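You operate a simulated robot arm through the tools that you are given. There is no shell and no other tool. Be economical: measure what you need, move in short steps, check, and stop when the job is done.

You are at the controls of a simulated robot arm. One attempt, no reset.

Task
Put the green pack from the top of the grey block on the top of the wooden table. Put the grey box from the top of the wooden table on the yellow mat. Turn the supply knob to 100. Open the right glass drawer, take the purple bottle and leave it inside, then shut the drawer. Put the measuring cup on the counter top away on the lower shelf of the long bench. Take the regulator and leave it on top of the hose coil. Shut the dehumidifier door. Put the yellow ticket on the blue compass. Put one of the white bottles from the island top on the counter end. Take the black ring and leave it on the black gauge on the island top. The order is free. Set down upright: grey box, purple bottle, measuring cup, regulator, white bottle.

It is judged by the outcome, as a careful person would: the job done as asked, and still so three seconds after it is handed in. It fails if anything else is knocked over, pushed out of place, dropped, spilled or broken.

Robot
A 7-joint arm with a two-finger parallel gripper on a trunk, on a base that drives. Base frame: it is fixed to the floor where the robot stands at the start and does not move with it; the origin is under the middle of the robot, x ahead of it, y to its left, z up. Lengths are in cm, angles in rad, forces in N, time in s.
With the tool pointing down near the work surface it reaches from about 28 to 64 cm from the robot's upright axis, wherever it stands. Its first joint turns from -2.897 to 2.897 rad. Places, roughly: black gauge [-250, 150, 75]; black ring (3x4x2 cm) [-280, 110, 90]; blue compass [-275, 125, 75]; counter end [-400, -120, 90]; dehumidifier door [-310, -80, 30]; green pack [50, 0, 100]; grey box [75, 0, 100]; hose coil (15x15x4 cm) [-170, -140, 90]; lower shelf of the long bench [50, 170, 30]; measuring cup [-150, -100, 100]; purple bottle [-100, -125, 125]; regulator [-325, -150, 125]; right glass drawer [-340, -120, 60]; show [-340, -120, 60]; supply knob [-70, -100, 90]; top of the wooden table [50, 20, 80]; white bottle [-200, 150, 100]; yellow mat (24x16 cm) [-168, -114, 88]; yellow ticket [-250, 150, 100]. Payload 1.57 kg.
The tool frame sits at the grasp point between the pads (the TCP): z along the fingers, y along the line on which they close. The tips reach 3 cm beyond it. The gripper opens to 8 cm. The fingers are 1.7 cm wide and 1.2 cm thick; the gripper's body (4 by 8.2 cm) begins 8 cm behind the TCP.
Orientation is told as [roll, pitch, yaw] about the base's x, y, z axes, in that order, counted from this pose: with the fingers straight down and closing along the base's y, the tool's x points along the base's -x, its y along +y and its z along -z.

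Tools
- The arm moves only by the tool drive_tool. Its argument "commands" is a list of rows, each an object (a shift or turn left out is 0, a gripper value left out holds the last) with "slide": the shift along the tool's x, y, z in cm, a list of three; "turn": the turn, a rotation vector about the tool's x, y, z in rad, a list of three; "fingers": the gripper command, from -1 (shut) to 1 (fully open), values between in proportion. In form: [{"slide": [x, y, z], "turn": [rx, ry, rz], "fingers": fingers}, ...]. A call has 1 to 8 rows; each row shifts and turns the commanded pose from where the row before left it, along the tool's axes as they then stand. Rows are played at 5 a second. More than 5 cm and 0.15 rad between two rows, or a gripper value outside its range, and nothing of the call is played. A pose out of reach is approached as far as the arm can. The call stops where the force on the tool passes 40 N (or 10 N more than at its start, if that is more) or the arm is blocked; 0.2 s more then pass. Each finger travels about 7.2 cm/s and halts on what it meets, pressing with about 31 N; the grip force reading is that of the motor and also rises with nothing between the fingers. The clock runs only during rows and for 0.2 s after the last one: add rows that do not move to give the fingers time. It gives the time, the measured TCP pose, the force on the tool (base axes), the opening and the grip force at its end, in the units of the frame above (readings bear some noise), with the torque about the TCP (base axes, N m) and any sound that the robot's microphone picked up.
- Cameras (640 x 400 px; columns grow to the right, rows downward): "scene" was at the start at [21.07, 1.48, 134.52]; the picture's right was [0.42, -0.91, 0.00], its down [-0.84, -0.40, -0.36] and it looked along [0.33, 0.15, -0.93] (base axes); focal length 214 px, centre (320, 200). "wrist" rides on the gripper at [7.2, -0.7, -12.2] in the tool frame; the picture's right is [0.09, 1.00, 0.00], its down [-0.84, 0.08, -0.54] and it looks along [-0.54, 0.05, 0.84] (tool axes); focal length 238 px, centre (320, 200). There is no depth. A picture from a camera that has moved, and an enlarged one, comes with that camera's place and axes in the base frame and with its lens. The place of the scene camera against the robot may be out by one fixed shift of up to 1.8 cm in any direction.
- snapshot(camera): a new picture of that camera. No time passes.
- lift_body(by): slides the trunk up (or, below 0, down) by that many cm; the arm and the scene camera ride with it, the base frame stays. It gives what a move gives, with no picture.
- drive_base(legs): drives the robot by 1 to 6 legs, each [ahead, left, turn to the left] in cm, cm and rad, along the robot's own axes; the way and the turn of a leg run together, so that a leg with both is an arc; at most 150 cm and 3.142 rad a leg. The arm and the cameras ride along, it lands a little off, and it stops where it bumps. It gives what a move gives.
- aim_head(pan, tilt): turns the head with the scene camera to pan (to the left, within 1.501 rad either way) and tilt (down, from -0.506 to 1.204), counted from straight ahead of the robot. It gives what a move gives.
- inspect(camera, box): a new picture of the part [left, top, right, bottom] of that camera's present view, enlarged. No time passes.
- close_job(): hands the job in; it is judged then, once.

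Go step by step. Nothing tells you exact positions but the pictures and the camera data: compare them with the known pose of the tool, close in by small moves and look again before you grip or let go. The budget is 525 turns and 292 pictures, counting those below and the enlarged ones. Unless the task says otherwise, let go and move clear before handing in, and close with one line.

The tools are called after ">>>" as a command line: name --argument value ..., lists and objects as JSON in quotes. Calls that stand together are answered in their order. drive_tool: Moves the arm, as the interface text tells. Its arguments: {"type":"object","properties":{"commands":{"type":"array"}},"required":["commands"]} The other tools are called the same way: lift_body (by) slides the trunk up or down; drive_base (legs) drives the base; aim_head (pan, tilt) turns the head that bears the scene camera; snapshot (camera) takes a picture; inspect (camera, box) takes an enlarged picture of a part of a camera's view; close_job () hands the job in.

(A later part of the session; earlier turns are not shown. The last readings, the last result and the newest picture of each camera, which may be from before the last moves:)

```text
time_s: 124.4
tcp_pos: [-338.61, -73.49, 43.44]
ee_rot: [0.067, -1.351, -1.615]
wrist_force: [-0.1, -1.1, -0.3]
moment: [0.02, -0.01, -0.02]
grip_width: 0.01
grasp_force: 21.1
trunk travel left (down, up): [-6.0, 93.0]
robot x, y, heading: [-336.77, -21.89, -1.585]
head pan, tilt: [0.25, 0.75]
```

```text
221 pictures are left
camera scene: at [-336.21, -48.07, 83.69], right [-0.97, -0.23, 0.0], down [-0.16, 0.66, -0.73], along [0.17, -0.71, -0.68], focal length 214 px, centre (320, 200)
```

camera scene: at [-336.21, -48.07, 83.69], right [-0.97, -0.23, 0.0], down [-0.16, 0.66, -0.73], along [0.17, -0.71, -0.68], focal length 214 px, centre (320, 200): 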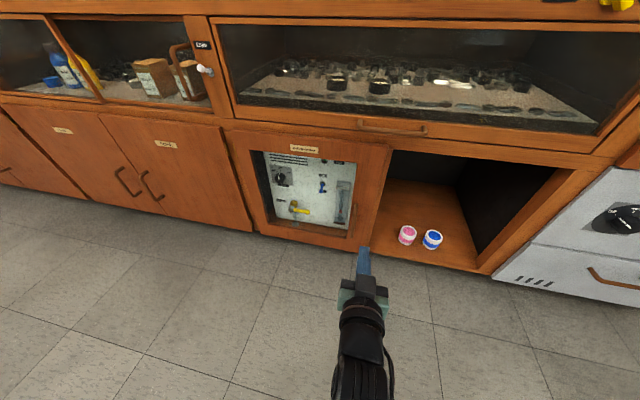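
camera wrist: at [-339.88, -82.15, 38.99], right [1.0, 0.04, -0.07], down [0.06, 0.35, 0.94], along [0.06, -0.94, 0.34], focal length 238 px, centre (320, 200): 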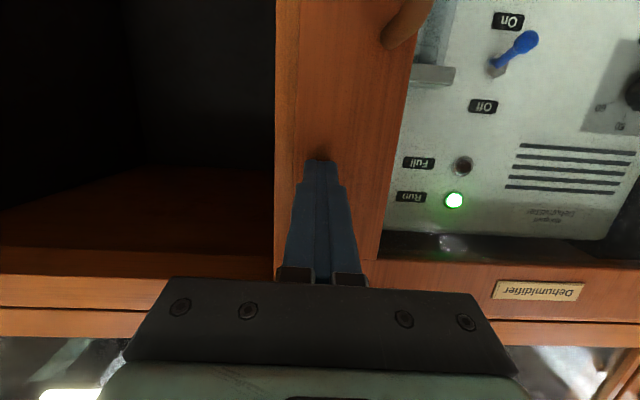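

The door is shut. Now I line up in front of the lock lever near [-369, -100, 84.5].

>>> lift_body --by 40

>>> drive_base --legs '[[0, -30, 0.02]]'

>>> drive_tool --commands '[{"turn": [0, -0.1, 0], "fingers": 0.4}, {"turn": [-0.04, -0.1, 0]}, {"slide": [0, 0, 0]}, {"slide": [0, 0, 0]}]'

>>> snapshot --camera "wrist"

>>> aim_head --pan 0 --tilt 0.6

>>> snapshot --camera "scene"

```text
time_s: 128.3
tcp_pos: [-338.57, -73.46, 83.34]
ee_rot: [0.067, -1.35, -1.614]
wrist_force: [-0.6, -0.5, -0.3]
moment: [-0.01, 0.01, 0.0]
grip_width: 0.02
grasp_force: 21.6
trunk travel left (down, up): [-46.0, 53.0]
robot x, y, heading: [-336.67, -22.32, -1.59]
head pan, tilt: [0.25, 0.75]
```

```text
time_s: 130.4
tcp_pos: [-368.34, -73.45, 83.33]
ee_rot: [0.07, -1.349, -1.59]
wrist_force: [0.1, -0.9, 0.1]
moment: [0.0, 0.0, 0.0]
grip_width: 0.0
grasp_force: 22.1
trunk travel left (down, up): [-46.0, 53.0]
robot x, y, heading: [-368.01, -21.95, -1.564]
head pan, tilt: [0.25, 0.75]
```

```text
time_s: 131.4
tcp_pos: [-368.5, -73.34, 83.23]
ee_rot: [0.721, -1.545, -2.204]
wrist_force: [-0.4, -0.1, -0.9]
moment: [-0.02, 0.03, 0.01]
grip_width: 5.6
grasp_force: 0.0
trunk travel left (down, up): [-46.0, 53.0]
robot x, y, heading: [-367.86, -21.87, -1.56]
head pan, tilt: [0.25, 0.75]
```

```text
220 pictures are left
camera wrist: at [-370.01, -61.29, 76.36], right [0.99, 0.09, -0.07], down [0.02, 0.53, 0.85], along [0.12, -0.84, 0.52], focal length 238 px, centre (320, 200)
```

wrist: 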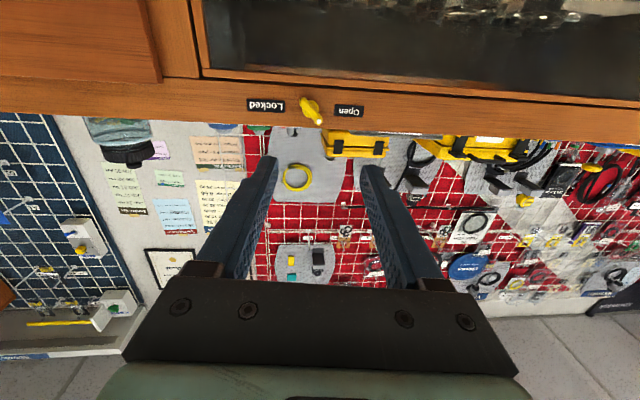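

```text
time_s: 132.1
tcp_pos: [-368.35, -73.39, 83.34]
ee_rot: [0.721, -1.544, -2.205]
wrist_force: [0.1, -0.3, -0.2]
moment: [-0.01, -0.01, 0.06]
grip_width: 5.62
grasp_force: 0.1
trunk travel left (down, up): [-46.0, 53.0]
robot x, y, heading: [-368.19, -21.63, -1.566]
head pan, tilt: [0.0, 0.6]
```

```text
219 pictures are left
camera scene: at [-368.78, -48.68, 124.97], right [-1.0, -0.01, 0.0], down [0.0, 0.57, -0.82], along [0.01, -0.82, -0.57], focal length 214 px, centre (320, 200)
```

scene: 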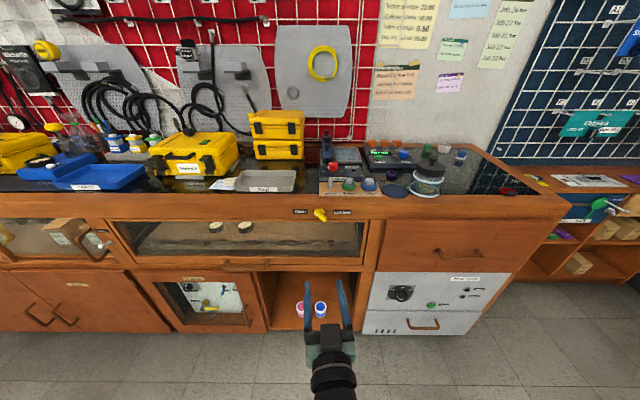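

>>> inspect --camera "wrist" --box '[240, 80, 380, 140]'

>>> inspect --camera "scene" --box '[280, 195, 370, 240]'

```text
4.57 times, centred on (310, 110) of wrist
camera zoom: at [-370.0, -61.3, 76.38], right [0.99, 0.09, -0.07], down [0.02, 0.53, 0.85], along [0.12, -0.84, 0.52], focal length 1090 px, centre (366, 611)
```

zoom: 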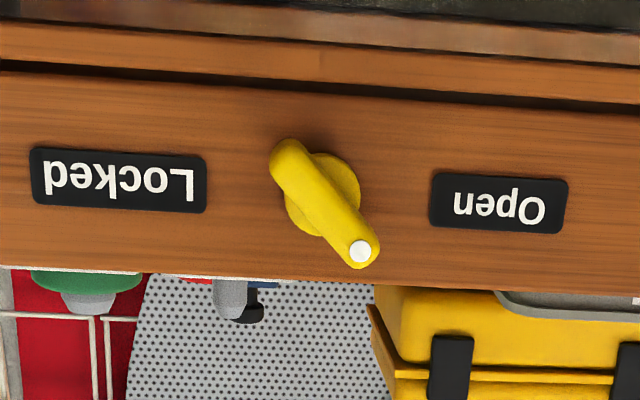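

```text
7.11 times, centred on (325, 218) of scene
camera zoom: at [-368.78, -48.68, 124.97], right [-1.0, -0.01, 0.0], down [0.0, 0.57, -0.82], along [0.01, -0.82, -0.57], focal length 1525 px, centre (284, 76)
```

zoom: 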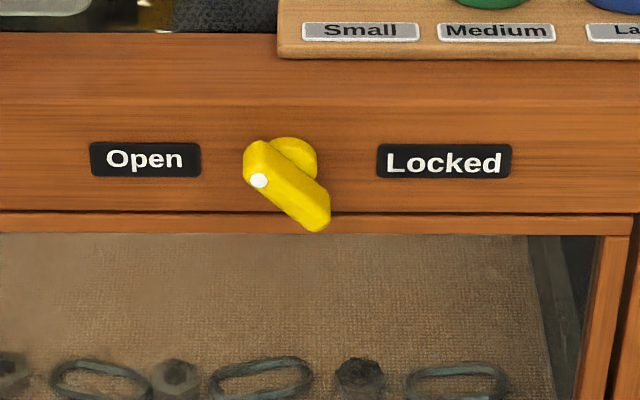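

From the front, the white dot is toward "Open", so the drawer is unlocked. Next: its handle near [-339, -98, 61]; I turn the fingers to close vertically and line up.

>>> drive_tool --commands '[{"turn": [0, 0, 0.15]}, {"turn": [0, 0, 0.15]}, {"turn": [0, 0, 0.15]}, {"turn": [0, 0, 0.15]}, {"turn": [0, 0, 0.15]}, {"turn": [0, 0, 0.15]}, {"turn": [0, 0, 0.15]}, {"turn": [0, 0, 0.15]}]'

>>> drive_tool --commands '[{"turn": [0, 0, 0.15]}, {"turn": [0, 0, 0.15]}, {"turn": [0, 0, 0.07]}, {"slide": [0, 0, 0]}]'

>>> lift_body --by -20

>>> drive_base --legs '[[0, 29, 0]]'

>>> snapshot --camera "wrist"

>>> snapshot --camera "scene"

```text
time_s: 133.9
tcp_pos: [-368.49, -73.47, 83.43]
ee_rot: [1.55, -0.352, -3.046]
wrist_force: [-0.5, -0.1, -0.1]
moment: [0.02, -0.03, 0.0]
grip_width: 5.58
grasp_force: 0.2
trunk travel left (down, up): [-46.0, 53.0]
robot x, y, heading: [-367.75, -21.88, -1.564]
head pan, tilt: [0.0, 0.6]
```

```text
time_s: 134.9
tcp_pos: [-368.45, -73.42, 83.4]
ee_rot: [1.549, 0.018, -3.052]
wrist_force: [-0.9, 0.1, -0.2]
moment: [-0.03, -0.02, -0.01]
grip_width: 5.59
grasp_force: 0.0
trunk travel left (down, up): [-46.0, 53.0]
robot x, y, heading: [-368.26, -21.54, -1.564]
head pan, tilt: [0.0, 0.6]
```

```text
time_s: 137.1
tcp_pos: [-368.53, -73.24, 63.38]
ee_rot: [1.55, 0.016, -3.054]
wrist_force: [-0.1, 0.1, -0.3]
moment: [-0.02, -0.03, 0.01]
grip_width: 5.59
grasp_force: 0.1
trunk travel left (down, up): [-26.0, 73.0]
robot x, y, heading: [-367.97, -22.26, -1.561]
head pan, tilt: [0.0, 0.6]
```

```text
time_s: 139.1
tcp_pos: [-340.13, -73.14, 63.5]
ee_rot: [1.551, 0.015, -3.05]
wrist_force: [-0.8, 0.2, 0.8]
moment: [-0.04, 0.03, -0.01]
grip_width: 5.6
grasp_force: 0.1
trunk travel left (down, up): [-26.0, 73.0]
robot x, y, heading: [-339.6, -21.86, -1.564]
head pan, tilt: [0.0, 0.6]
```

```text
216 pictures are left
camera wrist: at [-333.96, -60.43, 63.04], right [0.08, -0.01, 1.0], down [-0.88, 0.46, 0.07], along [-0.46, -0.89, 0.02], focal length 238 px, centre (320, 200)
```

wrist: 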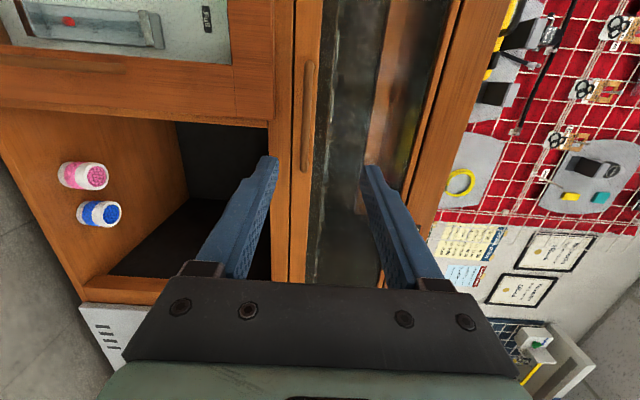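

```text
215 pictures are left
camera scene: at [-340.42, -48.44, 104.98], right [-1.0, -0.01, 0.0], down [-0.01, 0.56, -0.83], along [0.01, -0.83, -0.56], focal length 214 px, centre (320, 200)
```

scene: 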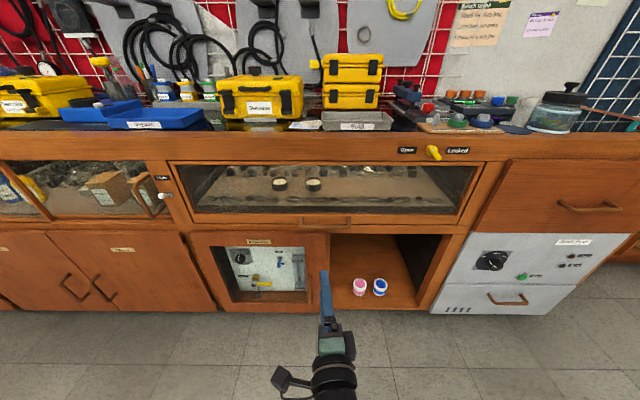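

>>> drive_tool --commands '[{"slide": [0, -2.7, 0]}, {"slide": [0, 0, 0]}]'

>>> drive_base --legs '[[16, 0, 0]]'

>>> snapshot --camera "wrist"

>>> aim_head --pan 0 --tilt 1.0

>>> snapshot --camera "scene"

```text
time_s: 139.7
tcp_pos: [-340.06, -73.09, 60.72]
ee_rot: [1.55, 0.016, -3.051]
wrist_force: [-0.3, 0.2, 1.5]
moment: [-0.01, -0.02, 0.02]
grip_width: 5.59
grasp_force: 0.1
trunk travel left (down, up): [-26.0, 73.0]
robot x, y, heading: [-339.83, -21.61, -1.56]
head pan, tilt: [0.0, 0.6]
```

```text
time_s: 141.1
tcp_pos: [-339.95, -88.31, 60.85]
ee_rot: [1.549, 0.015, -3.054]
wrist_force: [-0.1, -0.5, -0.6]
moment: [-0.01, -0.01, -0.02]
grip_width: 5.6
grasp_force: 0.2
trunk travel left (down, up): [-26.0, 73.0]
robot x, y, heading: [-339.42, -37.34, -1.559]
head pan, tilt: [0.0, 0.6]
```

```text
214 pictures are left
camera wrist: at [-333.79, -75.64, 60.42], right [0.08, -0.01, 1.0], down [-0.88, 0.46, 0.07], along [-0.46, -0.89, 0.02], focal length 238 px, centre (320, 200)
```

wrist: 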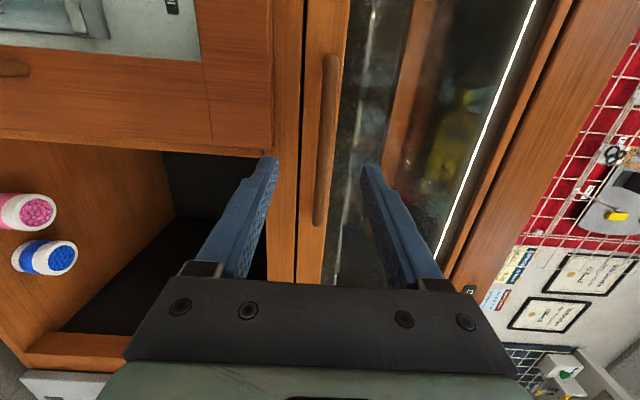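

```text
time_s: 141.9
tcp_pos: [-340.05, -88.41, 60.67]
ee_rot: [1.549, 0.015, -3.055]
wrist_force: [0.9, -0.7, 0.9]
moment: [0.05, -0.04, 0.0]
grip_width: 5.61
grasp_force: 0.0
trunk travel left (down, up): [-26.0, 73.0]
robot x, y, heading: [-339.73, -36.98, -1.56]
head pan, tilt: [0.0, 1.0]
```

```text
213 pictures are left
camera scene: at [-340.35, -61.78, 101.78], right [-1.0, -0.01, 0.0], down [-0.01, 0.84, -0.54], along [0.0, -0.54, -0.84], focal length 214 px, centre (320, 200)
```

scene: 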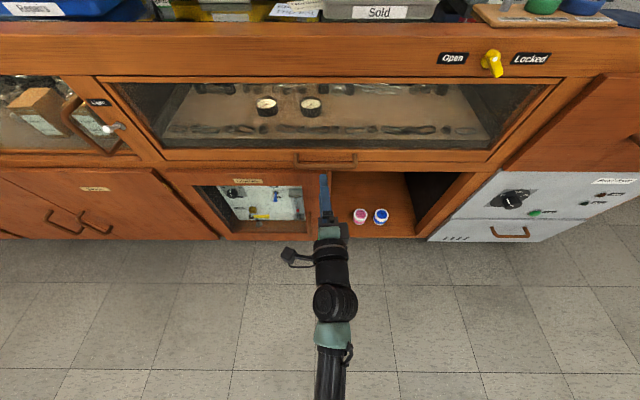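

>>> drive_tool --commands '[{"slide": [0, 0.2, 2]}, {"slide": [0, 0, 2]}, {"slide": [0, 0, 1]}, {"slide": [0, 0, 0]}]'

>>> snapshot --camera "wrist"

```text
time_s: 142.9
tcp_pos: [-339.61, -93.12, 60.95]
ee_rot: [1.552, 0.016, -3.055]
wrist_force: [0.4, -0.6, -0.5]
moment: [0.05, 0.0, -0.01]
grip_width: 5.62
grasp_force: 0.0
trunk travel left (down, up): [-26.0, 73.0]
robot x, y, heading: [-339.79, -36.89, -1.563]
head pan, tilt: [0.0, 1.0]
```

```text
212 pictures are left
camera wrist: at [-333.42, -80.56, 60.57], right [0.08, -0.01, 1.0], down [-0.88, 0.46, 0.07], along [-0.46, -0.89, 0.02], focal length 238 px, centre (320, 200)
```

wrist: 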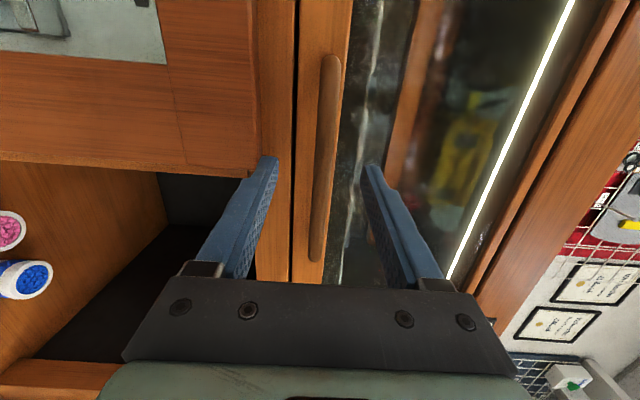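

>>> drive_tool --commands '[{"slide": [0, 0, 1.5]}, {"slide": [0, 0, 1.5]}, {"slide": [0, 0, 0]}]'

>>> snapshot --camera "wrist"

```text
time_s: 143.7
tcp_pos: [-339.26, -96.19, 60.62]
ee_rot: [1.55, 0.018, -3.053]
wrist_force: [0.8, -0.5, 0.7]
moment: [-0.03, -0.06, 0.03]
grip_width: 5.59
grasp_force: 0.1
trunk travel left (down, up): [-26.0, 73.0]
robot x, y, heading: [-339.61, -36.96, -1.562]
head pan, tilt: [0.0, 1.0]
```

```text
211 pictures are left
camera wrist: at [-333.05, -83.54, 60.48], right [0.08, -0.01, 1.0], down [-0.88, 0.46, 0.07], along [-0.46, -0.89, 0.02], focal length 238 px, centre (320, 200)
```

wrist: 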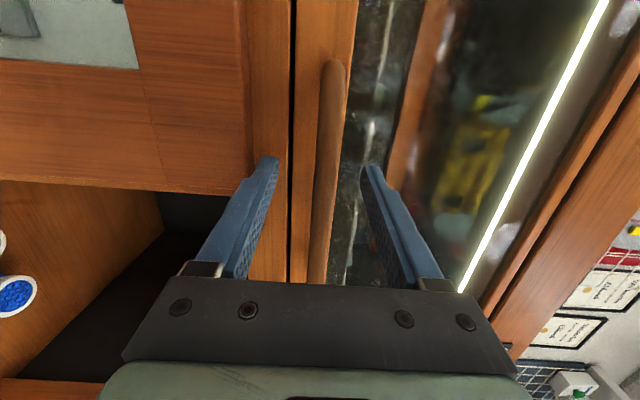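

>>> drive_tool --commands '[{"slide": [0, 0, 0.8]}, {"slide": [0, 0, 0.7]}, {"fingers": -1}, {"slide": [0, 0, 0]}, {"slide": [0, 0, 0]}]'

>>> snapshot --camera "wrist"

```text
time_s: 144.9
tcp_pos: [-338.99, -97.69, 61.04]
ee_rot: [1.559, 0.017, -3.053]
wrist_force: [0.0, 37.1, 10.5]
moment: [0.66, 0.04, -0.13]
grip_width: 4.02
grasp_force: 31.0
trunk travel left (down, up): [-26.0, 73.0]
robot x, y, heading: [-339.49, -36.77, -1.569]
head pan, tilt: [0.0, 1.0]
```

```text
210 pictures are left
camera wrist: at [-332.85, -84.99, 60.72], right [0.08, -0.01, 1.0], down [-0.88, 0.47, 0.07], along [-0.46, -0.89, 0.03], focal length 238 px, centre (320, 200)
```

wrist: 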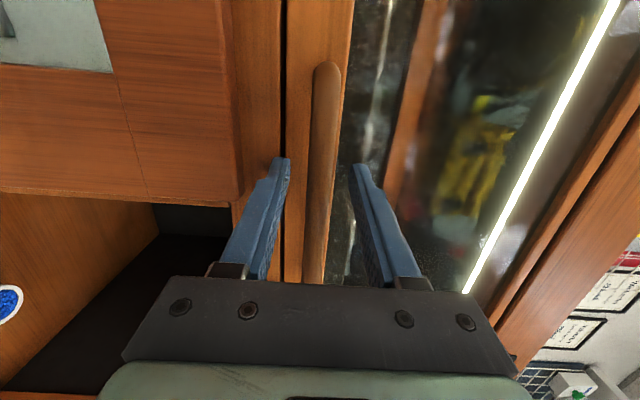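

>>> drive_tool --commands '[{"slide": [0, 0, -1]}, {"slide": [0, 0, 0]}, {"slide": [0, 0, 0]}, {"slide": [0, 0, 0]}]'

>>> snapshot --camera "wrist"

```text
time_s: 145.9
tcp_pos: [-339.03, -96.65, 61.0]
ee_rot: [1.556, 0.016, -3.051]
wrist_force: [9.3, -3.2, 14.3]
moment: [0.16, 0.55, 0.06]
grip_width: 1.28
grasp_force: 29.3
trunk travel left (down, up): [-26.0, 73.0]
robot x, y, heading: [-339.53, -36.81, -1.565]
head pan, tilt: [0.0, 1.0]
```

```text
209 pictures are left
camera wrist: at [-332.91, -83.98, 60.6], right [0.08, -0.01, 1.0], down [-0.88, 0.46, 0.07], along [-0.46, -0.89, 0.03], focal length 238 px, centre (320, 200)
```

wrist: 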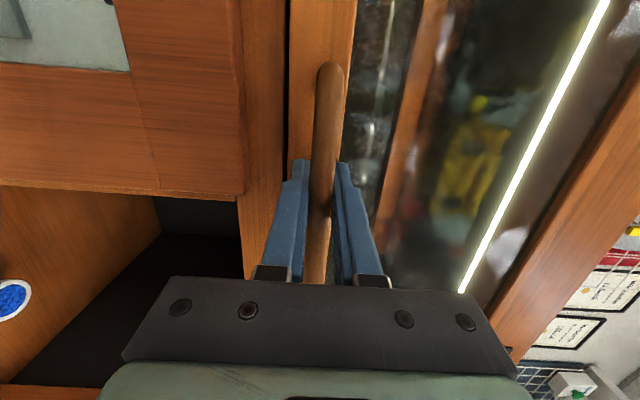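

The handle bar is gripped. Pulling the drawer open with the base.

>>> drive_base --legs '[[-12, 0, 0]]'

>>> snapshot --camera "scene"

```text
time_s: 147.2
tcp_pos: [-338.97, -84.3, 61.1]
ee_rot: [1.555, 0.017, -3.049]
wrist_force: [15.4, 2.1, 17.2]
moment: [0.2, 0.5, 0.11]
grip_width: 1.29
grasp_force: 29.7
trunk travel left (down, up): [-26.0, 73.0]
robot x, y, heading: [-339.58, -24.66, -1.562]
head pan, tilt: [0.0, 1.0]
```

```text
208 pictures are left
camera scene: at [-340.37, -49.35, 101.82], right [-1.0, -0.01, 0.0], down [-0.01, 0.84, -0.54], along [0.0, -0.54, -0.84], focal length 214 px, centre (320, 200)
```

scene: 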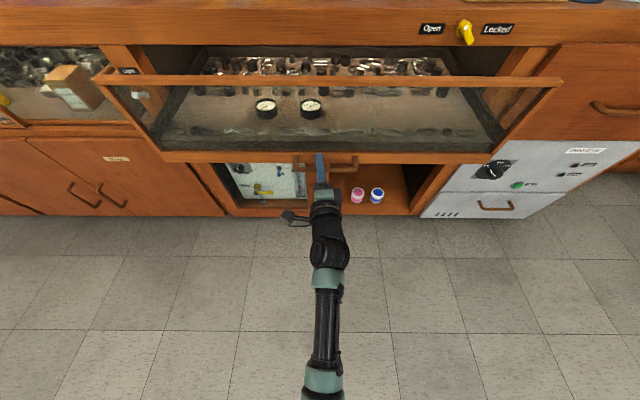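

>>> drive_base --legs '[[-14, 0, 0]]'

>>> snapshot --camera "scene"

```text
time_s: 148.5
tcp_pos: [-339.04, -70.49, 60.94]
ee_rot: [1.556, 0.015, -3.048]
wrist_force: [3.8, 2.5, 9.1]
moment: [0.06, 0.48, 0.18]
grip_width: 1.27
grasp_force: 30.0
trunk travel left (down, up): [-26.0, 73.0]
robot x, y, heading: [-339.65, -10.83, -1.559]
head pan, tilt: [0.0, 1.0]
```

```text
207 pictures are left
camera scene: at [-340.5, -35.57, 101.8], right [-1.0, -0.01, 0.0], down [-0.01, 0.84, -0.54], along [0.0, -0.54, -0.84], focal length 214 px, centre (320, 200)
```

scene: 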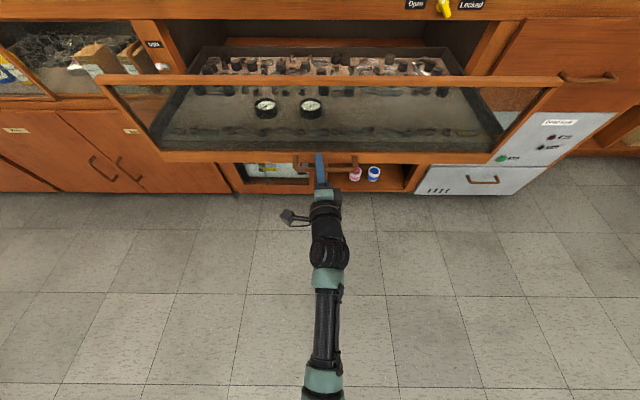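

Drawer is open 27 cm. Releasing the handle and going for the purple bottle.

>>> drive_tool --commands '[{"fingers": 0.2}, {"slide": [0, 0, 0]}, {"slide": [0, 0, 0]}, {"slide": [0, 0, -3]}, {"slide": [0, 0, -4]}, {"slide": [0, 0, -3]}]'

>>> drive_base --legs '[[-8, 0, 0]]'

>>> lift_body --by 36

>>> snapshot --camera "scene"

```text
time_s: 149.9
tcp_pos: [-339.88, -60.52, 61.44]
ee_rot: [1.555, 0.014, -3.046]
wrist_force: [-0.7, -0.3, 0.0]
moment: [-0.02, 0.0, -0.02]
grip_width: 4.79
grasp_force: 0.3
trunk travel left (down, up): [-26.0, 73.0]
robot x, y, heading: [-339.79, -10.65, -1.56]
head pan, tilt: [0.0, 1.0]
```

```text
time_s: 150.9
tcp_pos: [-340.18, -52.61, 61.36]
ee_rot: [1.554, 0.015, -3.045]
wrist_force: [0.3, 0.4, 0.4]
moment: [-0.03, 0.02, 0.01]
grip_width: 4.78
grasp_force: 0.2
trunk travel left (down, up): [-26.0, 73.0]
robot x, y, heading: [-340.02, -2.57, -1.562]
head pan, tilt: [0.0, 1.0]
```

```text
time_s: 154.4
tcp_pos: [-340.04, -52.67, 97.26]
ee_rot: [1.555, 0.016, -3.046]
wrist_force: [-0.3, 0.7, 0.1]
moment: [0.03, 0.01, -0.02]
grip_width: 4.82
grasp_force: 0.1
trunk travel left (down, up): [-62.0, 37.0]
robot x, y, heading: [-340.19, -2.86, -1.561]
head pan, tilt: [0.0, 1.0]
```

```text
206 pictures are left
camera scene: at [-340.57, -27.67, 137.77], right [-1.0, -0.01, 0.0], down [-0.01, 0.84, -0.54], along [0.01, -0.54, -0.84], focal length 214 px, centre (320, 200)
```

scene: 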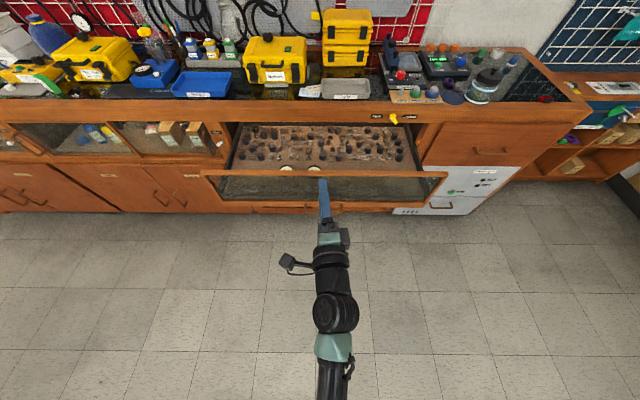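

Regulator is the black item on a peg-board shelf near [-322,-150,125], best done once the drawer is shut. Now to the purple bottle near [-113,-128,125]: turn fingers back to horizontal and drive there.

>>> drive_tool --commands '[{"turn": [0, 0, -0.15]}, {"turn": [0, 0, -0.15]}, {"turn": [0, 0, -0.15]}, {"turn": [0, 0, -0.15]}, {"turn": [0, 0, -0.15]}, {"turn": [0, 0, -0.15]}, {"turn": [0, 0, -0.15]}, {"turn": [0, 0, -0.15]}]'

>>> drive_tool --commands '[{"turn": [0, 0, -0.15]}, {"turn": [0, 0, -0.15]}, {"turn": [0, 0, -0.07], "fingers": 1}, {"slide": [0, 0, 0]}]'

>>> lift_body --by 26

>>> drive_base --legs '[[0, 114, 0], [0, 113, 0]]'

>>> aim_head --pan 0 --tilt 0.4

>>> snapshot --camera "scene"

>>> snapshot --camera "wrist"

```text
time_s: 156.2
tcp_pos: [-340.1, -52.63, 97.36]
ee_rot: [1.528, -1.186, -3.005]
wrist_force: [-0.6, 0.6, -0.1]
moment: [0.02, -0.01, 0.01]
grip_width: 4.82
grasp_force: 0.2
trunk travel left (down, up): [-62.0, 37.0]
robot x, y, heading: [-339.99, -2.89, -1.559]
head pan, tilt: [0.0, 1.0]
```

```text
time_s: 157.2
tcp_pos: [-339.97, -52.79, 97.37]
ee_rot: [0.79, -1.548, -2.265]
wrist_force: [-0.2, 0.5, 1.2]
moment: [0.02, 0.01, 0.0]
grip_width: 8.0
grasp_force: 0.1
trunk travel left (down, up): [-62.0, 37.0]
robot x, y, heading: [-340.07, -3.05, -1.562]
head pan, tilt: [0.0, 1.0]
```

```text
time_s: 159.9
tcp_pos: [-340.02, -52.73, 123.26]
ee_rot: [0.83, -1.547, -2.305]
wrist_force: [-0.1, 0.6, -0.1]
moment: [-0.02, -0.01, 0.01]
grip_width: 8.0
grasp_force: 0.0
trunk travel left (down, up): [-88.0, 11.0]
robot x, y, heading: [-339.5, -2.89, -1.565]
head pan, tilt: [0.0, 1.0]
```

```text
time_s: 171.2
tcp_pos: [-113.67, -58.74, 123.3]
ee_rot: [0.834, -1.545, -2.35]
wrist_force: [-0.1, 0.2, 0.0]
moment: [-0.03, -0.02, -0.01]
grip_width: 7.99
grasp_force: 0.1
trunk travel left (down, up): [-88.0, 11.0]
robot x, y, heading: [-111.17, -8.47, -1.601]
head pan, tilt: [0.0, 1.0]
```

```text
time_s: 172.2
tcp_pos: [-113.6, -58.81, 123.47]
ee_rot: [0.835, -1.545, -2.351]
wrist_force: [-0.5, 0.5, -0.1]
moment: [-0.01, -0.02, -0.01]
grip_width: 8.02
grasp_force: 0.1
trunk travel left (down, up): [-88.0, 11.0]
robot x, y, heading: [-111.18, -8.98, -1.603]
head pan, tilt: [0.0, 0.4]
```

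```text
205 pictures are left
camera scene: at [-113.26, -35.99, 168.79], right [-1.0, 0.03, 0.0], down [0.01, 0.39, -0.92], along [-0.03, -0.92, -0.39], focal length 214 px, centre (320, 200)
```

scene: 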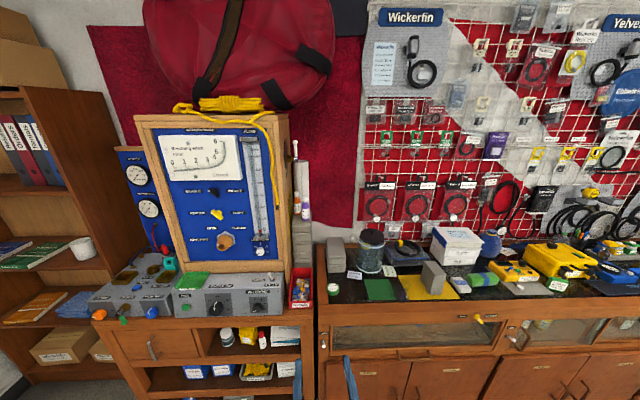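

```text
204 pictures are left
camera wrist: at [-114.81, -46.58, 116.37], right [1.0, 0.06, -0.07], down [0.03, 0.53, 0.85], along [0.09, -0.85, 0.53], focal length 238 px, centre (320, 200)
```

wrist: 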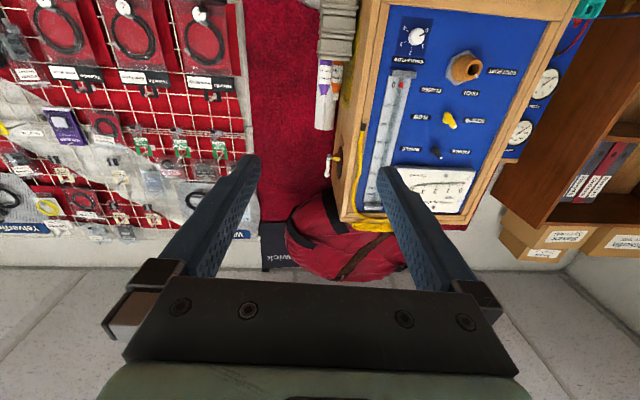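

>>> inspect --camera "wrist" --box '[280, 0, 400, 190]'

>>> inspect --camera "scene" --box '[270, 150, 350, 290]'

```text
2.11 times, centred on (340, 95) of wrist
camera zoom: at [-114.81, -46.58, 116.37], right [1.0, 0.06, -0.07], down [0.03, 0.53, 0.85], along [0.09, -0.85, 0.53], focal length 502 px, centre (278, 421)
```

zoom: 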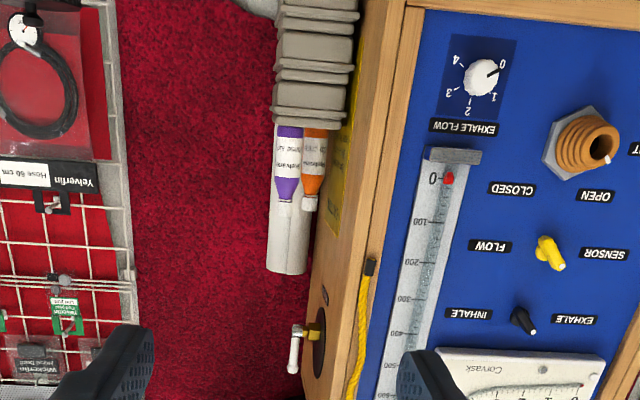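

```text
2.86 times, centred on (310, 220) of scene
camera zoom: at [-113.26, -35.99, 168.79], right [-1.0, 0.03, 0.0], down [0.01, 0.39, -0.92], along [-0.03, -0.92, -0.39], focal length 613 px, centre (349, 143)
```

zoom: 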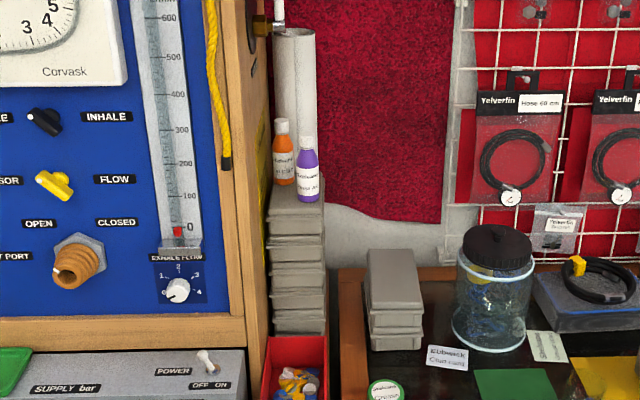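

Purple bottle is at about [-108.3, -130.5], bottom z≈117.6, 12 cm tall, 3.7 wide, with an orange one right behind it. For placing into the drawer a top-down grip is best, so I'll point the tool down again.

>>> drive_tool --commands '[{"turn": [0, 0.15, 0]}, {"turn": [0, 0.15, 0]}, {"turn": [0, 0.15, 0]}, {"turn": [0, 0.15, 0]}, {"turn": [0, 0.15, 0]}, {"turn": [0, 0.15, 0]}, {"turn": [0, 0.15, 0]}, {"turn": [0, 0.15, 0]}]'

>>> drive_tool --commands '[{"turn": [0, 0.15, 0]}, {"turn": [0, 0.15, 0]}, {"turn": [0, 0.05, 0]}, {"slide": [0, 0, 0]}]'

>>> lift_body --by 10.5

```text
time_s: 174.0
tcp_pos: [-113.63, -58.72, 123.32]
ee_rot: [0.019, -0.453, -1.527]
wrist_force: [0.2, 0.6, -0.3]
moment: [0.03, -0.03, -0.01]
grip_width: 8.02
grasp_force: 0.0
out of reach, approached as far as the arm can: row 8
trunk travel left (down, up): [-88.0, 11.0]
robot x, y, heading: [-111.6, -8.72, -1.604]
head pan, tilt: [0.0, 0.4]
```

```text
time_s: 175.0
tcp_pos: [-113.36, -59.31, 124.05]
ee_rot: [0.027, -0.451, -1.525]
wrist_force: [0.0, 0.0, 0.1]
moment: [0.02, 0.0, 0.0]
grip_width: 8.0
grasp_force: 0.0
out of reach, approached as far as the arm can: row 1, 2, 3
trunk travel left (down, up): [-88.0, 11.0]
robot x, y, heading: [-111.45, -8.72, -1.602]
head pan, tilt: [0.0, 0.4]
```

```text
time_s: 176.3
tcp_pos: [-113.38, -59.22, 134.52]
ee_rot: [0.028, -0.452, -1.525]
wrist_force: [0.0, 0.5, 0.7]
moment: [0.0, 0.01, -0.01]
grip_width: 8.01
grasp_force: 0.1
trunk travel left (down, up): [-98.5, 0.5]
robot x, y, heading: [-111.7, -9.12, -1.601]
head pan, tilt: [0.0, 0.4]
```

>>> drive_tool --commands '[{"slide": [0, 0, 1]}, {"slide": [0, 0, 1]}, {"slide": [0, 0, 0]}]'

```text
time_s: 177.1
tcp_pos: [-113.3, -60.15, 132.59]
ee_rot: [0.028, -0.452, -1.525]
wrist_force: [-0.5, 0.1, 0.8]
moment: [0.01, 0.02, -0.05]
grip_width: 8.01
grasp_force: 0.0
trunk travel left (down, up): [-98.5, 0.5]
robot x, y, heading: [-111.25, -8.72, -1.601]
head pan, tilt: [0.0, 0.4]
```

>>> drive_tool --commands '[{"turn": [0, 0.15, 0]}, {"turn": [0, 0.15, 0]}, {"turn": [0, 0.15, 0]}, {"slide": [0, 0, 0]}]'

>>> snapshot --camera "scene"

```text
time_s: 178.1
tcp_pos: [-113.41, -60.06, 132.72]
ee_rot: [0.025, 0.002, -1.514]
wrist_force: [-0.2, 0.1, -0.9]
moment: [0.03, 0.0, 0.01]
grip_width: 8.01
grasp_force: 0.0
out of reach, approached as far as the arm can: row 1
trunk travel left (down, up): [-98.5, 0.5]
robot x, y, heading: [-111.35, -8.67, -1.603]
head pan, tilt: [0.0, 0.4]
```

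```text
201 pictures are left
camera scene: at [-113.37, -35.96, 179.3], right [-1.0, 0.03, 0.0], down [0.01, 0.39, -0.92], along [-0.03, -0.92, -0.39], focal length 214 px, centre (320, 200)
```

scene: 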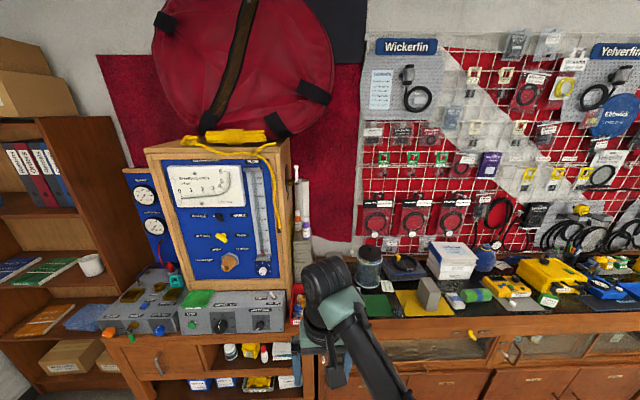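

>>> drive_tool --commands '[{"slide": [0, 0, -2]}, {"slide": [0, 0, -2]}, {"slide": [0, 0, 0]}]'

>>> drive_base --legs '[[0, 2, 0.03], [48, 0, 0]]'

>>> snapshot --camera "wrist"

>>> aim_head --pan 0 --tilt 0.8

>>> snapshot --camera "scene"

```text
time_s: 178.9
tcp_pos: [-113.46, -59.95, 136.78]
ee_rot: [0.024, 0.0, -1.513]
wrist_force: [-0.5, 0.3, 0.3]
moment: [0.0, 0.02, 0.0]
grip_width: 8.01
grasp_force: 0.0
trunk travel left (down, up): [-98.5, 0.5]
robot x, y, heading: [-111.31, -8.91, -1.602]
head pan, tilt: [0.0, 0.4]
```

```text
time_s: 182.1
tcp_pos: [-110.15, -106.9, 136.8]
ee_rot: [0.024, -0.002, -1.483]
wrist_force: [1.2, -0.2, 0.0]
moment: [0.02, -0.04, -0.01]
grip_width: 7.99
grasp_force: 0.2
trunk travel left (down, up): [-98.5, 0.5]
robot x, y, heading: [-109.48, -55.93, -1.571]
head pan, tilt: [0.0, 0.4]
```

```text
200 pictures are left
camera wrist: at [-111.58, -99.96, 148.96], right [0.98, 0.18, 0.02], down [0.14, -0.83, 0.54], along [0.12, -0.53, -0.84], focal length 238 px, centre (320, 200)
```

wrist: 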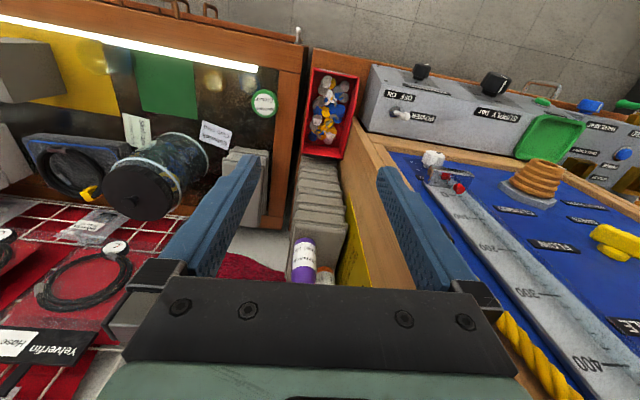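

```text
time_s: 183.0
tcp_pos: [-109.99, -107.04, 136.72]
ee_rot: [0.024, 0.0, -1.483]
wrist_force: [0.0, 0.2, 0.1]
moment: [-0.02, -0.02, -0.05]
grip_width: 7.98
grasp_force: 0.1
trunk travel left (down, up): [-98.5, 0.5]
robot x, y, heading: [-109.59, -55.77, -1.576]
head pan, tilt: [0.0, 0.799]
```

```text
199 pictures are left
camera scene: at [-110.65, -81.76, 175.8], right [-1.0, 0.0, 0.0], down [0.0, 0.72, -0.7], along [0.0, -0.7, -0.72], focal length 214 px, centre (320, 200)
```

scene: 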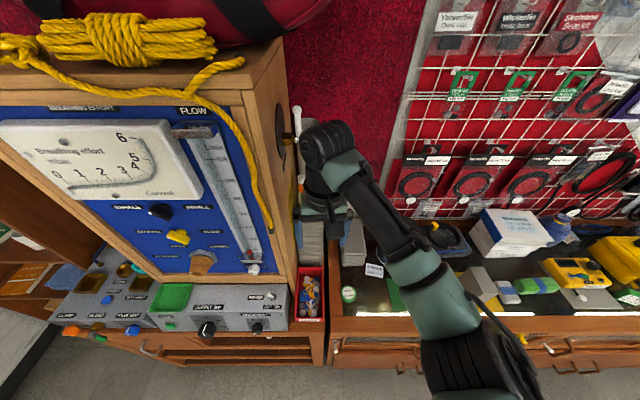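

>>> drive_base --legs '[[11, 0, 0]]'

>>> drive_tool --commands '[{"slide": [-3, 0, 0], "turn": [0, 0, 0.08]}, {"slide": [-3, 0, 0]}, {"slide": [0, 0, 0]}]'

>>> snapshot --camera "wrist"

```text
time_s: 184.2
tcp_pos: [-110.07, -117.73, 136.71]
ee_rot: [0.024, -0.002, -1.483]
wrist_force: [-0.2, 0.1, 0.0]
moment: [0.05, 0.04, 0.03]
grip_width: 8.01
grasp_force: 0.0
trunk travel left (down, up): [-98.5, 0.5]
robot x, y, heading: [-109.72, -66.97, -1.569]
head pan, tilt: [0.0, 0.799]
```

```text
time_s: 185.0
tcp_pos: [-109.89, -123.65, 136.85]
ee_rot: [0.024, 0.002, -1.563]
wrist_force: [-0.5, -0.3, -0.3]
moment: [-0.01, 0.01, 0.02]
grip_width: 8.0
grasp_force: 0.2
trunk travel left (down, up): [-98.5, 0.5]
robot x, y, heading: [-109.5, -66.74, -1.568]
head pan, tilt: [0.0, 0.799]
```

```text
198 pictures are left
camera wrist: at [-110.76, -116.67, 148.97], right [0.99, 0.1, 0.02], down [0.07, -0.84, 0.54], along [0.07, -0.54, -0.84], focal length 238 px, centre (320, 200)
```

wrist: 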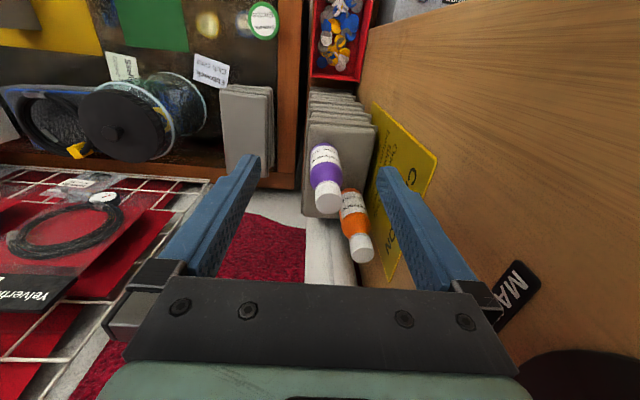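

>>> drive_tool --commands '[{"slide": [-2.4, 0.5, 0], "fingers": 0.45}, {"slide": [-2.4, 0.5, 0]}, {"slide": [0, 0, 0]}]'

>>> snapshot --camera "wrist"

```text
time_s: 185.8
tcp_pos: [-109.33, -128.52, 136.8]
ee_rot: [0.026, 0.002, -1.567]
wrist_force: [-9.3, 4.6, -5.0]
moment: [-0.57, -1.01, 0.27]
grip_width: 5.82
grasp_force: 0.1
trunk travel left (down, up): [-98.5, 0.5]
robot x, y, heading: [-109.58, -66.93, -1.573]
head pan, tilt: [0.0, 0.799]
```

```text
197 pictures are left
camera wrist: at [-110.26, -121.51, 148.87], right [0.99, 0.1, 0.03], down [0.07, -0.84, 0.54], along [0.07, -0.54, -0.84], focal length 238 px, centre (320, 200)
```

wrist: 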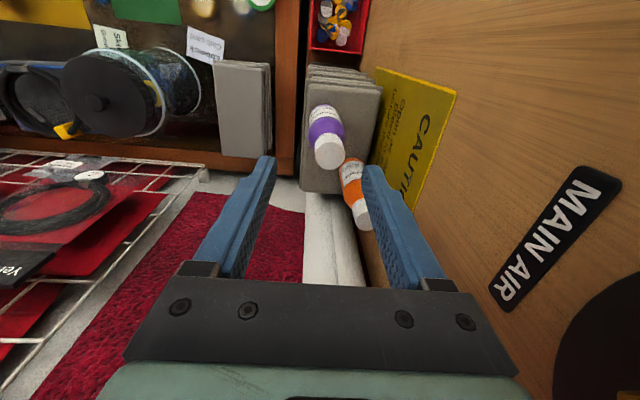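

The gripper body touches the cabinet side, so I back away and turn the gripper 90° so that its narrow side faces the cabinet.

>>> drive_tool --commands '[{"slide": [0, -2, 0]}, {"slide": [4, -2, 0]}, {"slide": [2, 0, 0], "turn": [0, 0, -0.15]}, {"turn": [0, 0, -0.15]}, {"turn": [0, 0, -0.15]}, {"turn": [0, 0, -0.15]}, {"turn": [0, 0, -0.15]}, {"turn": [0, 0, -0.15]}]'

>>> drive_tool --commands '[{"turn": [0, 0, -0.15]}, {"turn": [0, 0, -0.15]}, {"turn": [0, 0, -0.15]}, {"turn": [0, 0, -0.15]}, {"turn": [0, 0, -0.07]}, {"slide": [0, 0, 0]}]'

>>> snapshot --camera "wrist"

>>> snapshot --camera "scene"

```text
time_s: 187.6
tcp_pos: [-112.75, -122.52, 136.7]
ee_rot: [0.016, -0.018, -0.662]
wrist_force: [-0.3, 0.4, 0.3]
moment: [0.01, -0.03, 0.02]
grip_width: 5.8
grasp_force: 0.1
trunk travel left (down, up): [-98.5, 0.5]
robot x, y, heading: [-109.68, -66.83, -1.569]
head pan, tilt: [0.0, 0.799]
```

```text
time_s: 189.0
tcp_pos: [-112.85, -122.62, 136.74]
ee_rot: [0.002, -0.023, 0.008]
wrist_force: [0.6, -0.7, 0.4]
moment: [0.03, 0.02, 0.02]
grip_width: 5.78
grasp_force: 0.0
trunk travel left (down, up): [-98.5, 0.5]
robot x, y, heading: [-109.6, -66.62, -1.575]
head pan, tilt: [0.0, 0.799]
```

```text
196 pictures are left
camera wrist: at [-120.3, -123.5, 148.72], right [-0.1, 1.0, 0.0], down [0.82, 0.08, 0.56], along [0.56, 0.05, -0.83], focal length 238 px, centre (320, 200)
```

wrist: 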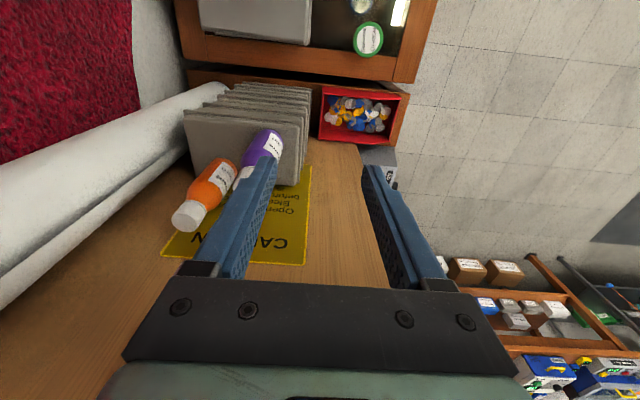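

```text
195 pictures are left
camera scene: at [-110.67, -92.58, 175.79], right [-1.0, 0.0, 0.0], down [0.0, 0.72, -0.7], along [0.0, -0.7, -0.72], focal length 214 px, centre (320, 200)
```

scene: 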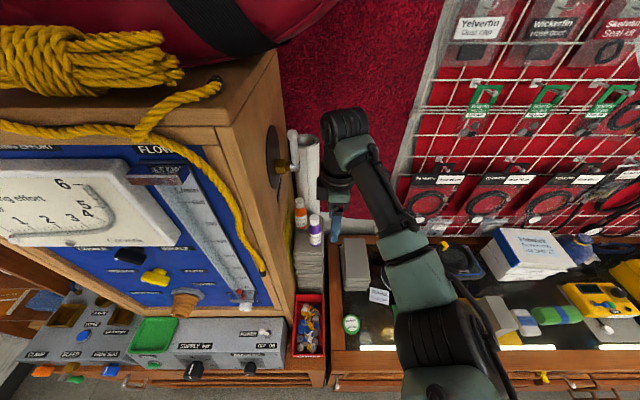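

A valve handle sticks out of the cabinet side at about z 150. I'll tilt the tool so the hand leans away to -x, which also suits the drawer.

>>> drive_tool --commands '[{"turn": [0, -0.15, 0]}, {"turn": [0, -0.15, 0]}, {"turn": [0, -0.15, 0]}, {"turn": [0, -0.15, 0]}, {"slide": [0, 0, 0]}]'

>>> snapshot --camera "wrist"

```text
time_s: 190.2
tcp_pos: [-112.77, -122.52, 136.75]
ee_rot: [0.002, -0.627, 0.006]
wrist_force: [0.5, -0.7, -1.0]
moment: [-0.02, -0.03, -0.01]
grip_width: 5.8
grasp_force: 0.0
trunk travel left (down, up): [-98.5, 0.5]
robot x, y, heading: [-109.55, -66.64, -1.573]
head pan, tilt: [0.0, 0.799]
```

```text
194 pictures are left
camera wrist: at [-125.7, -123.46, 142.33], right [-0.08, 1.0, -0.05], down [0.36, 0.08, 0.93], along [0.93, 0.06, -0.36], focal length 238 px, centre (320, 200)
```

wrist: 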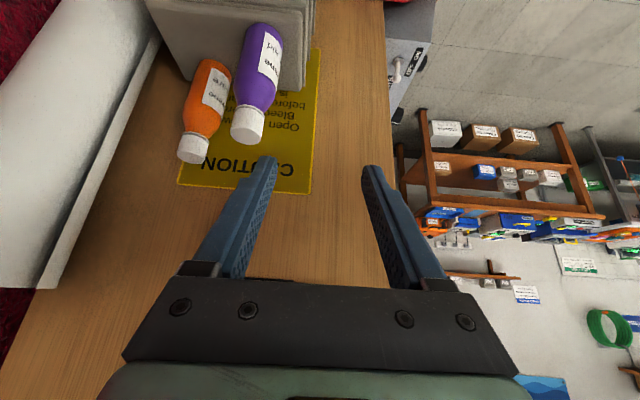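

>>> drive_tool --commands '[{"slide": [1.3, -2.2, 0]}, {"slide": [1.3, -2.1, 0]}, {"slide": [1.2, -2.1, 0], "fingers": 0.35}, {"slide": [0, 0, 3]}, {"slide": [0, 0, 2]}, {"slide": [0, 0, 0]}]'

>>> snapshot --camera "wrist"

```text
time_s: 191.6
tcp_pos: [-112.73, -128.87, 130.24]
ee_rot: [-0.001, -0.624, 0.006]
wrist_force: [-0.5, 0.4, -0.9]
moment: [0.03, 0.0, -0.01]
grip_width: 5.41
grasp_force: 0.1
trunk travel left (down, up): [-98.5, 0.5]
robot x, y, heading: [-109.63, -66.6, -1.569]
head pan, tilt: [0.0, 0.799]
```

```text
193 pictures are left
camera wrist: at [-125.65, -129.76, 135.95], right [-0.08, 1.0, -0.05], down [0.36, 0.08, 0.93], along [0.93, 0.06, -0.37], focal length 238 px, centre (320, 200)
```

wrist: 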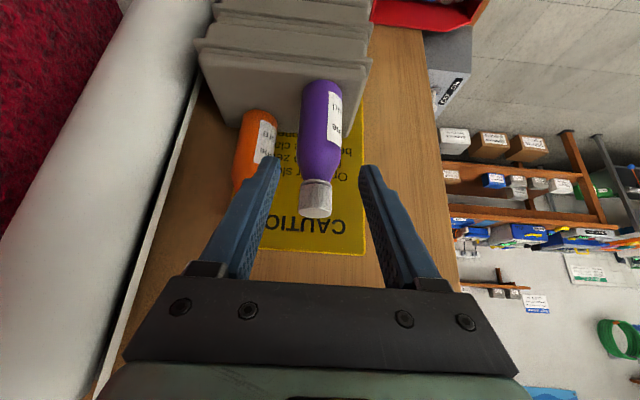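

>>> drive_tool --commands '[{"slide": [0, 0, 2.5]}, {"slide": [0, 0, 2.5]}, {"slide": [0, 0, 2]}, {"slide": [0, 0, 0]}]'

>>> snapshot --camera "wrist"

```text
time_s: 192.6
tcp_pos: [-108.93, -128.68, 124.74]
ee_rot: [0.002, -0.625, 0.006]
wrist_force: [0.1, -0.9, -0.7]
moment: [0.01, 0.02, 0.03]
grip_width: 5.39
grasp_force: 0.0
out of reach, approached as far as the arm can: row 3
trunk travel left (down, up): [-98.5, 0.5]
robot x, y, heading: [-109.61, -66.63, -1.571]
head pan, tilt: [0.0, 0.799]
```

```text
192 pictures are left
camera wrist: at [-121.77, -129.46, 130.42], right [-0.08, 1.0, -0.05], down [0.36, 0.08, 0.93], along [0.93, 0.06, -0.37], focal length 238 px, centre (320, 200)
```

wrist: 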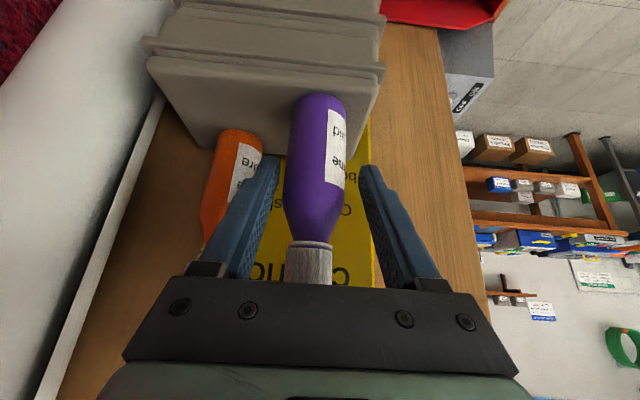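

>>> drive_tool --commands '[{"fingers": -1}, {"slide": [0, 0, 0]}, {"slide": [0, 0, 0]}, {"slide": [0, 0, 0]}]'

>>> drive_tool --commands '[{"slide": [-0.3, 0, -0.4]}, {"slide": [-0.6, 0, -0.8]}, {"slide": [-0.6, 0, -0.8]}, {"slide": [0, 0, -1]}, {"slide": [0, 0, 0]}]'

>>> snapshot --camera "wrist"

```text
time_s: 193.6
tcp_pos: [-108.82, -128.63, 124.7]
ee_rot: [0.001, -0.625, 0.003]
wrist_force: [0.6, 0.9, 0.2]
moment: [0.0, 0.01, 0.0]
grip_width: 3.68
grasp_force: 31.1
trunk travel left (down, up): [-98.5, 0.5]
robot x, y, heading: [-109.61, -66.56, -1.568]
head pan, tilt: [0.0, 0.799]
```

```text
time_s: 194.8
tcp_pos: [-109.46, -128.59, 128.17]
ee_rot: [0.0, -0.623, 0.002]
wrist_force: [-0.3, -0.5, -1.1]
moment: [-0.01, 0.02, 0.0]
grip_width: 3.68
grasp_force: 31.3
trunk travel left (down, up): [-98.5, 0.5]
robot x, y, heading: [-109.45, -66.86, -1.573]
head pan, tilt: [0.0, 0.799]
```

```text
191 pictures are left
camera wrist: at [-122.28, -129.39, 133.81], right [-0.08, 1.0, -0.05], down [0.36, 0.08, 0.93], along [0.93, 0.05, -0.37], focal length 238 px, centre (320, 200)
```

wrist: 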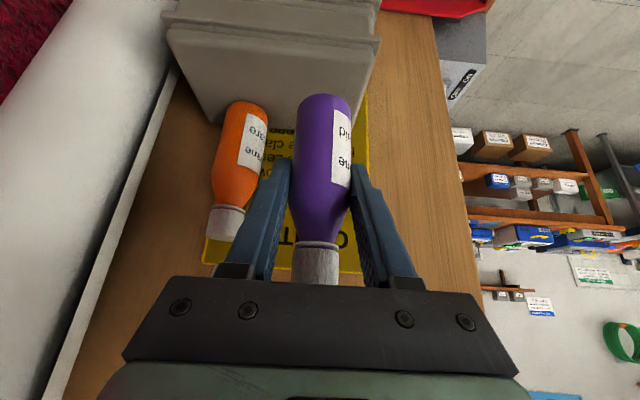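

Bottle is held. Backing out and driving to the open drawer.

>>> drive_base --legs '[[-60, 0, 0], [0, -125, 0], [0, -125, 0]]'

>>> aim_head --pan 0.1 --tilt 0.85

>>> snapshot --camera "scene"

```text
time_s: 210.1
tcp_pos: [-362.41, -65.69, 128.07]
ee_rot: [0.001, -0.624, -0.008]
wrist_force: [0.2, 0.3, -1.7]
moment: [-0.01, 0.02, 0.0]
grip_width: 3.64
grasp_force: 30.8
trunk travel left (down, up): [-98.5, 0.5]
robot x, y, heading: [-362.09, -3.8, -1.59]
head pan, tilt: [0.0, 0.799]
```

```text
time_s: 210.8
tcp_pos: [-362.69, -65.6, 128.07]
ee_rot: [0.001, -0.624, -0.008]
wrist_force: [0.2, 0.5, -1.1]
moment: [-0.02, -0.02, -0.01]
grip_width: 3.68
grasp_force: 31.4
trunk travel left (down, up): [-98.5, 0.5]
robot x, y, heading: [-362.13, -3.66, -1.585]
head pan, tilt: [0.099, 0.85]
```

```text
190 pictures are left
camera scene: at [-362.61, -29.43, 175.39], right [-1.0, -0.08, 0.0], down [-0.06, 0.75, -0.66], along [0.06, -0.66, -0.75], focal length 214 px, centre (320, 200)
```

scene: 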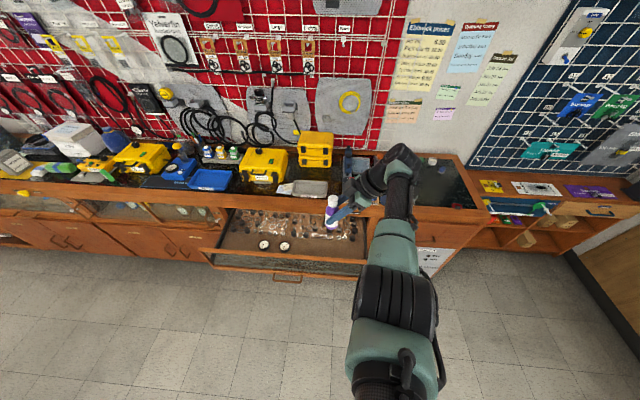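

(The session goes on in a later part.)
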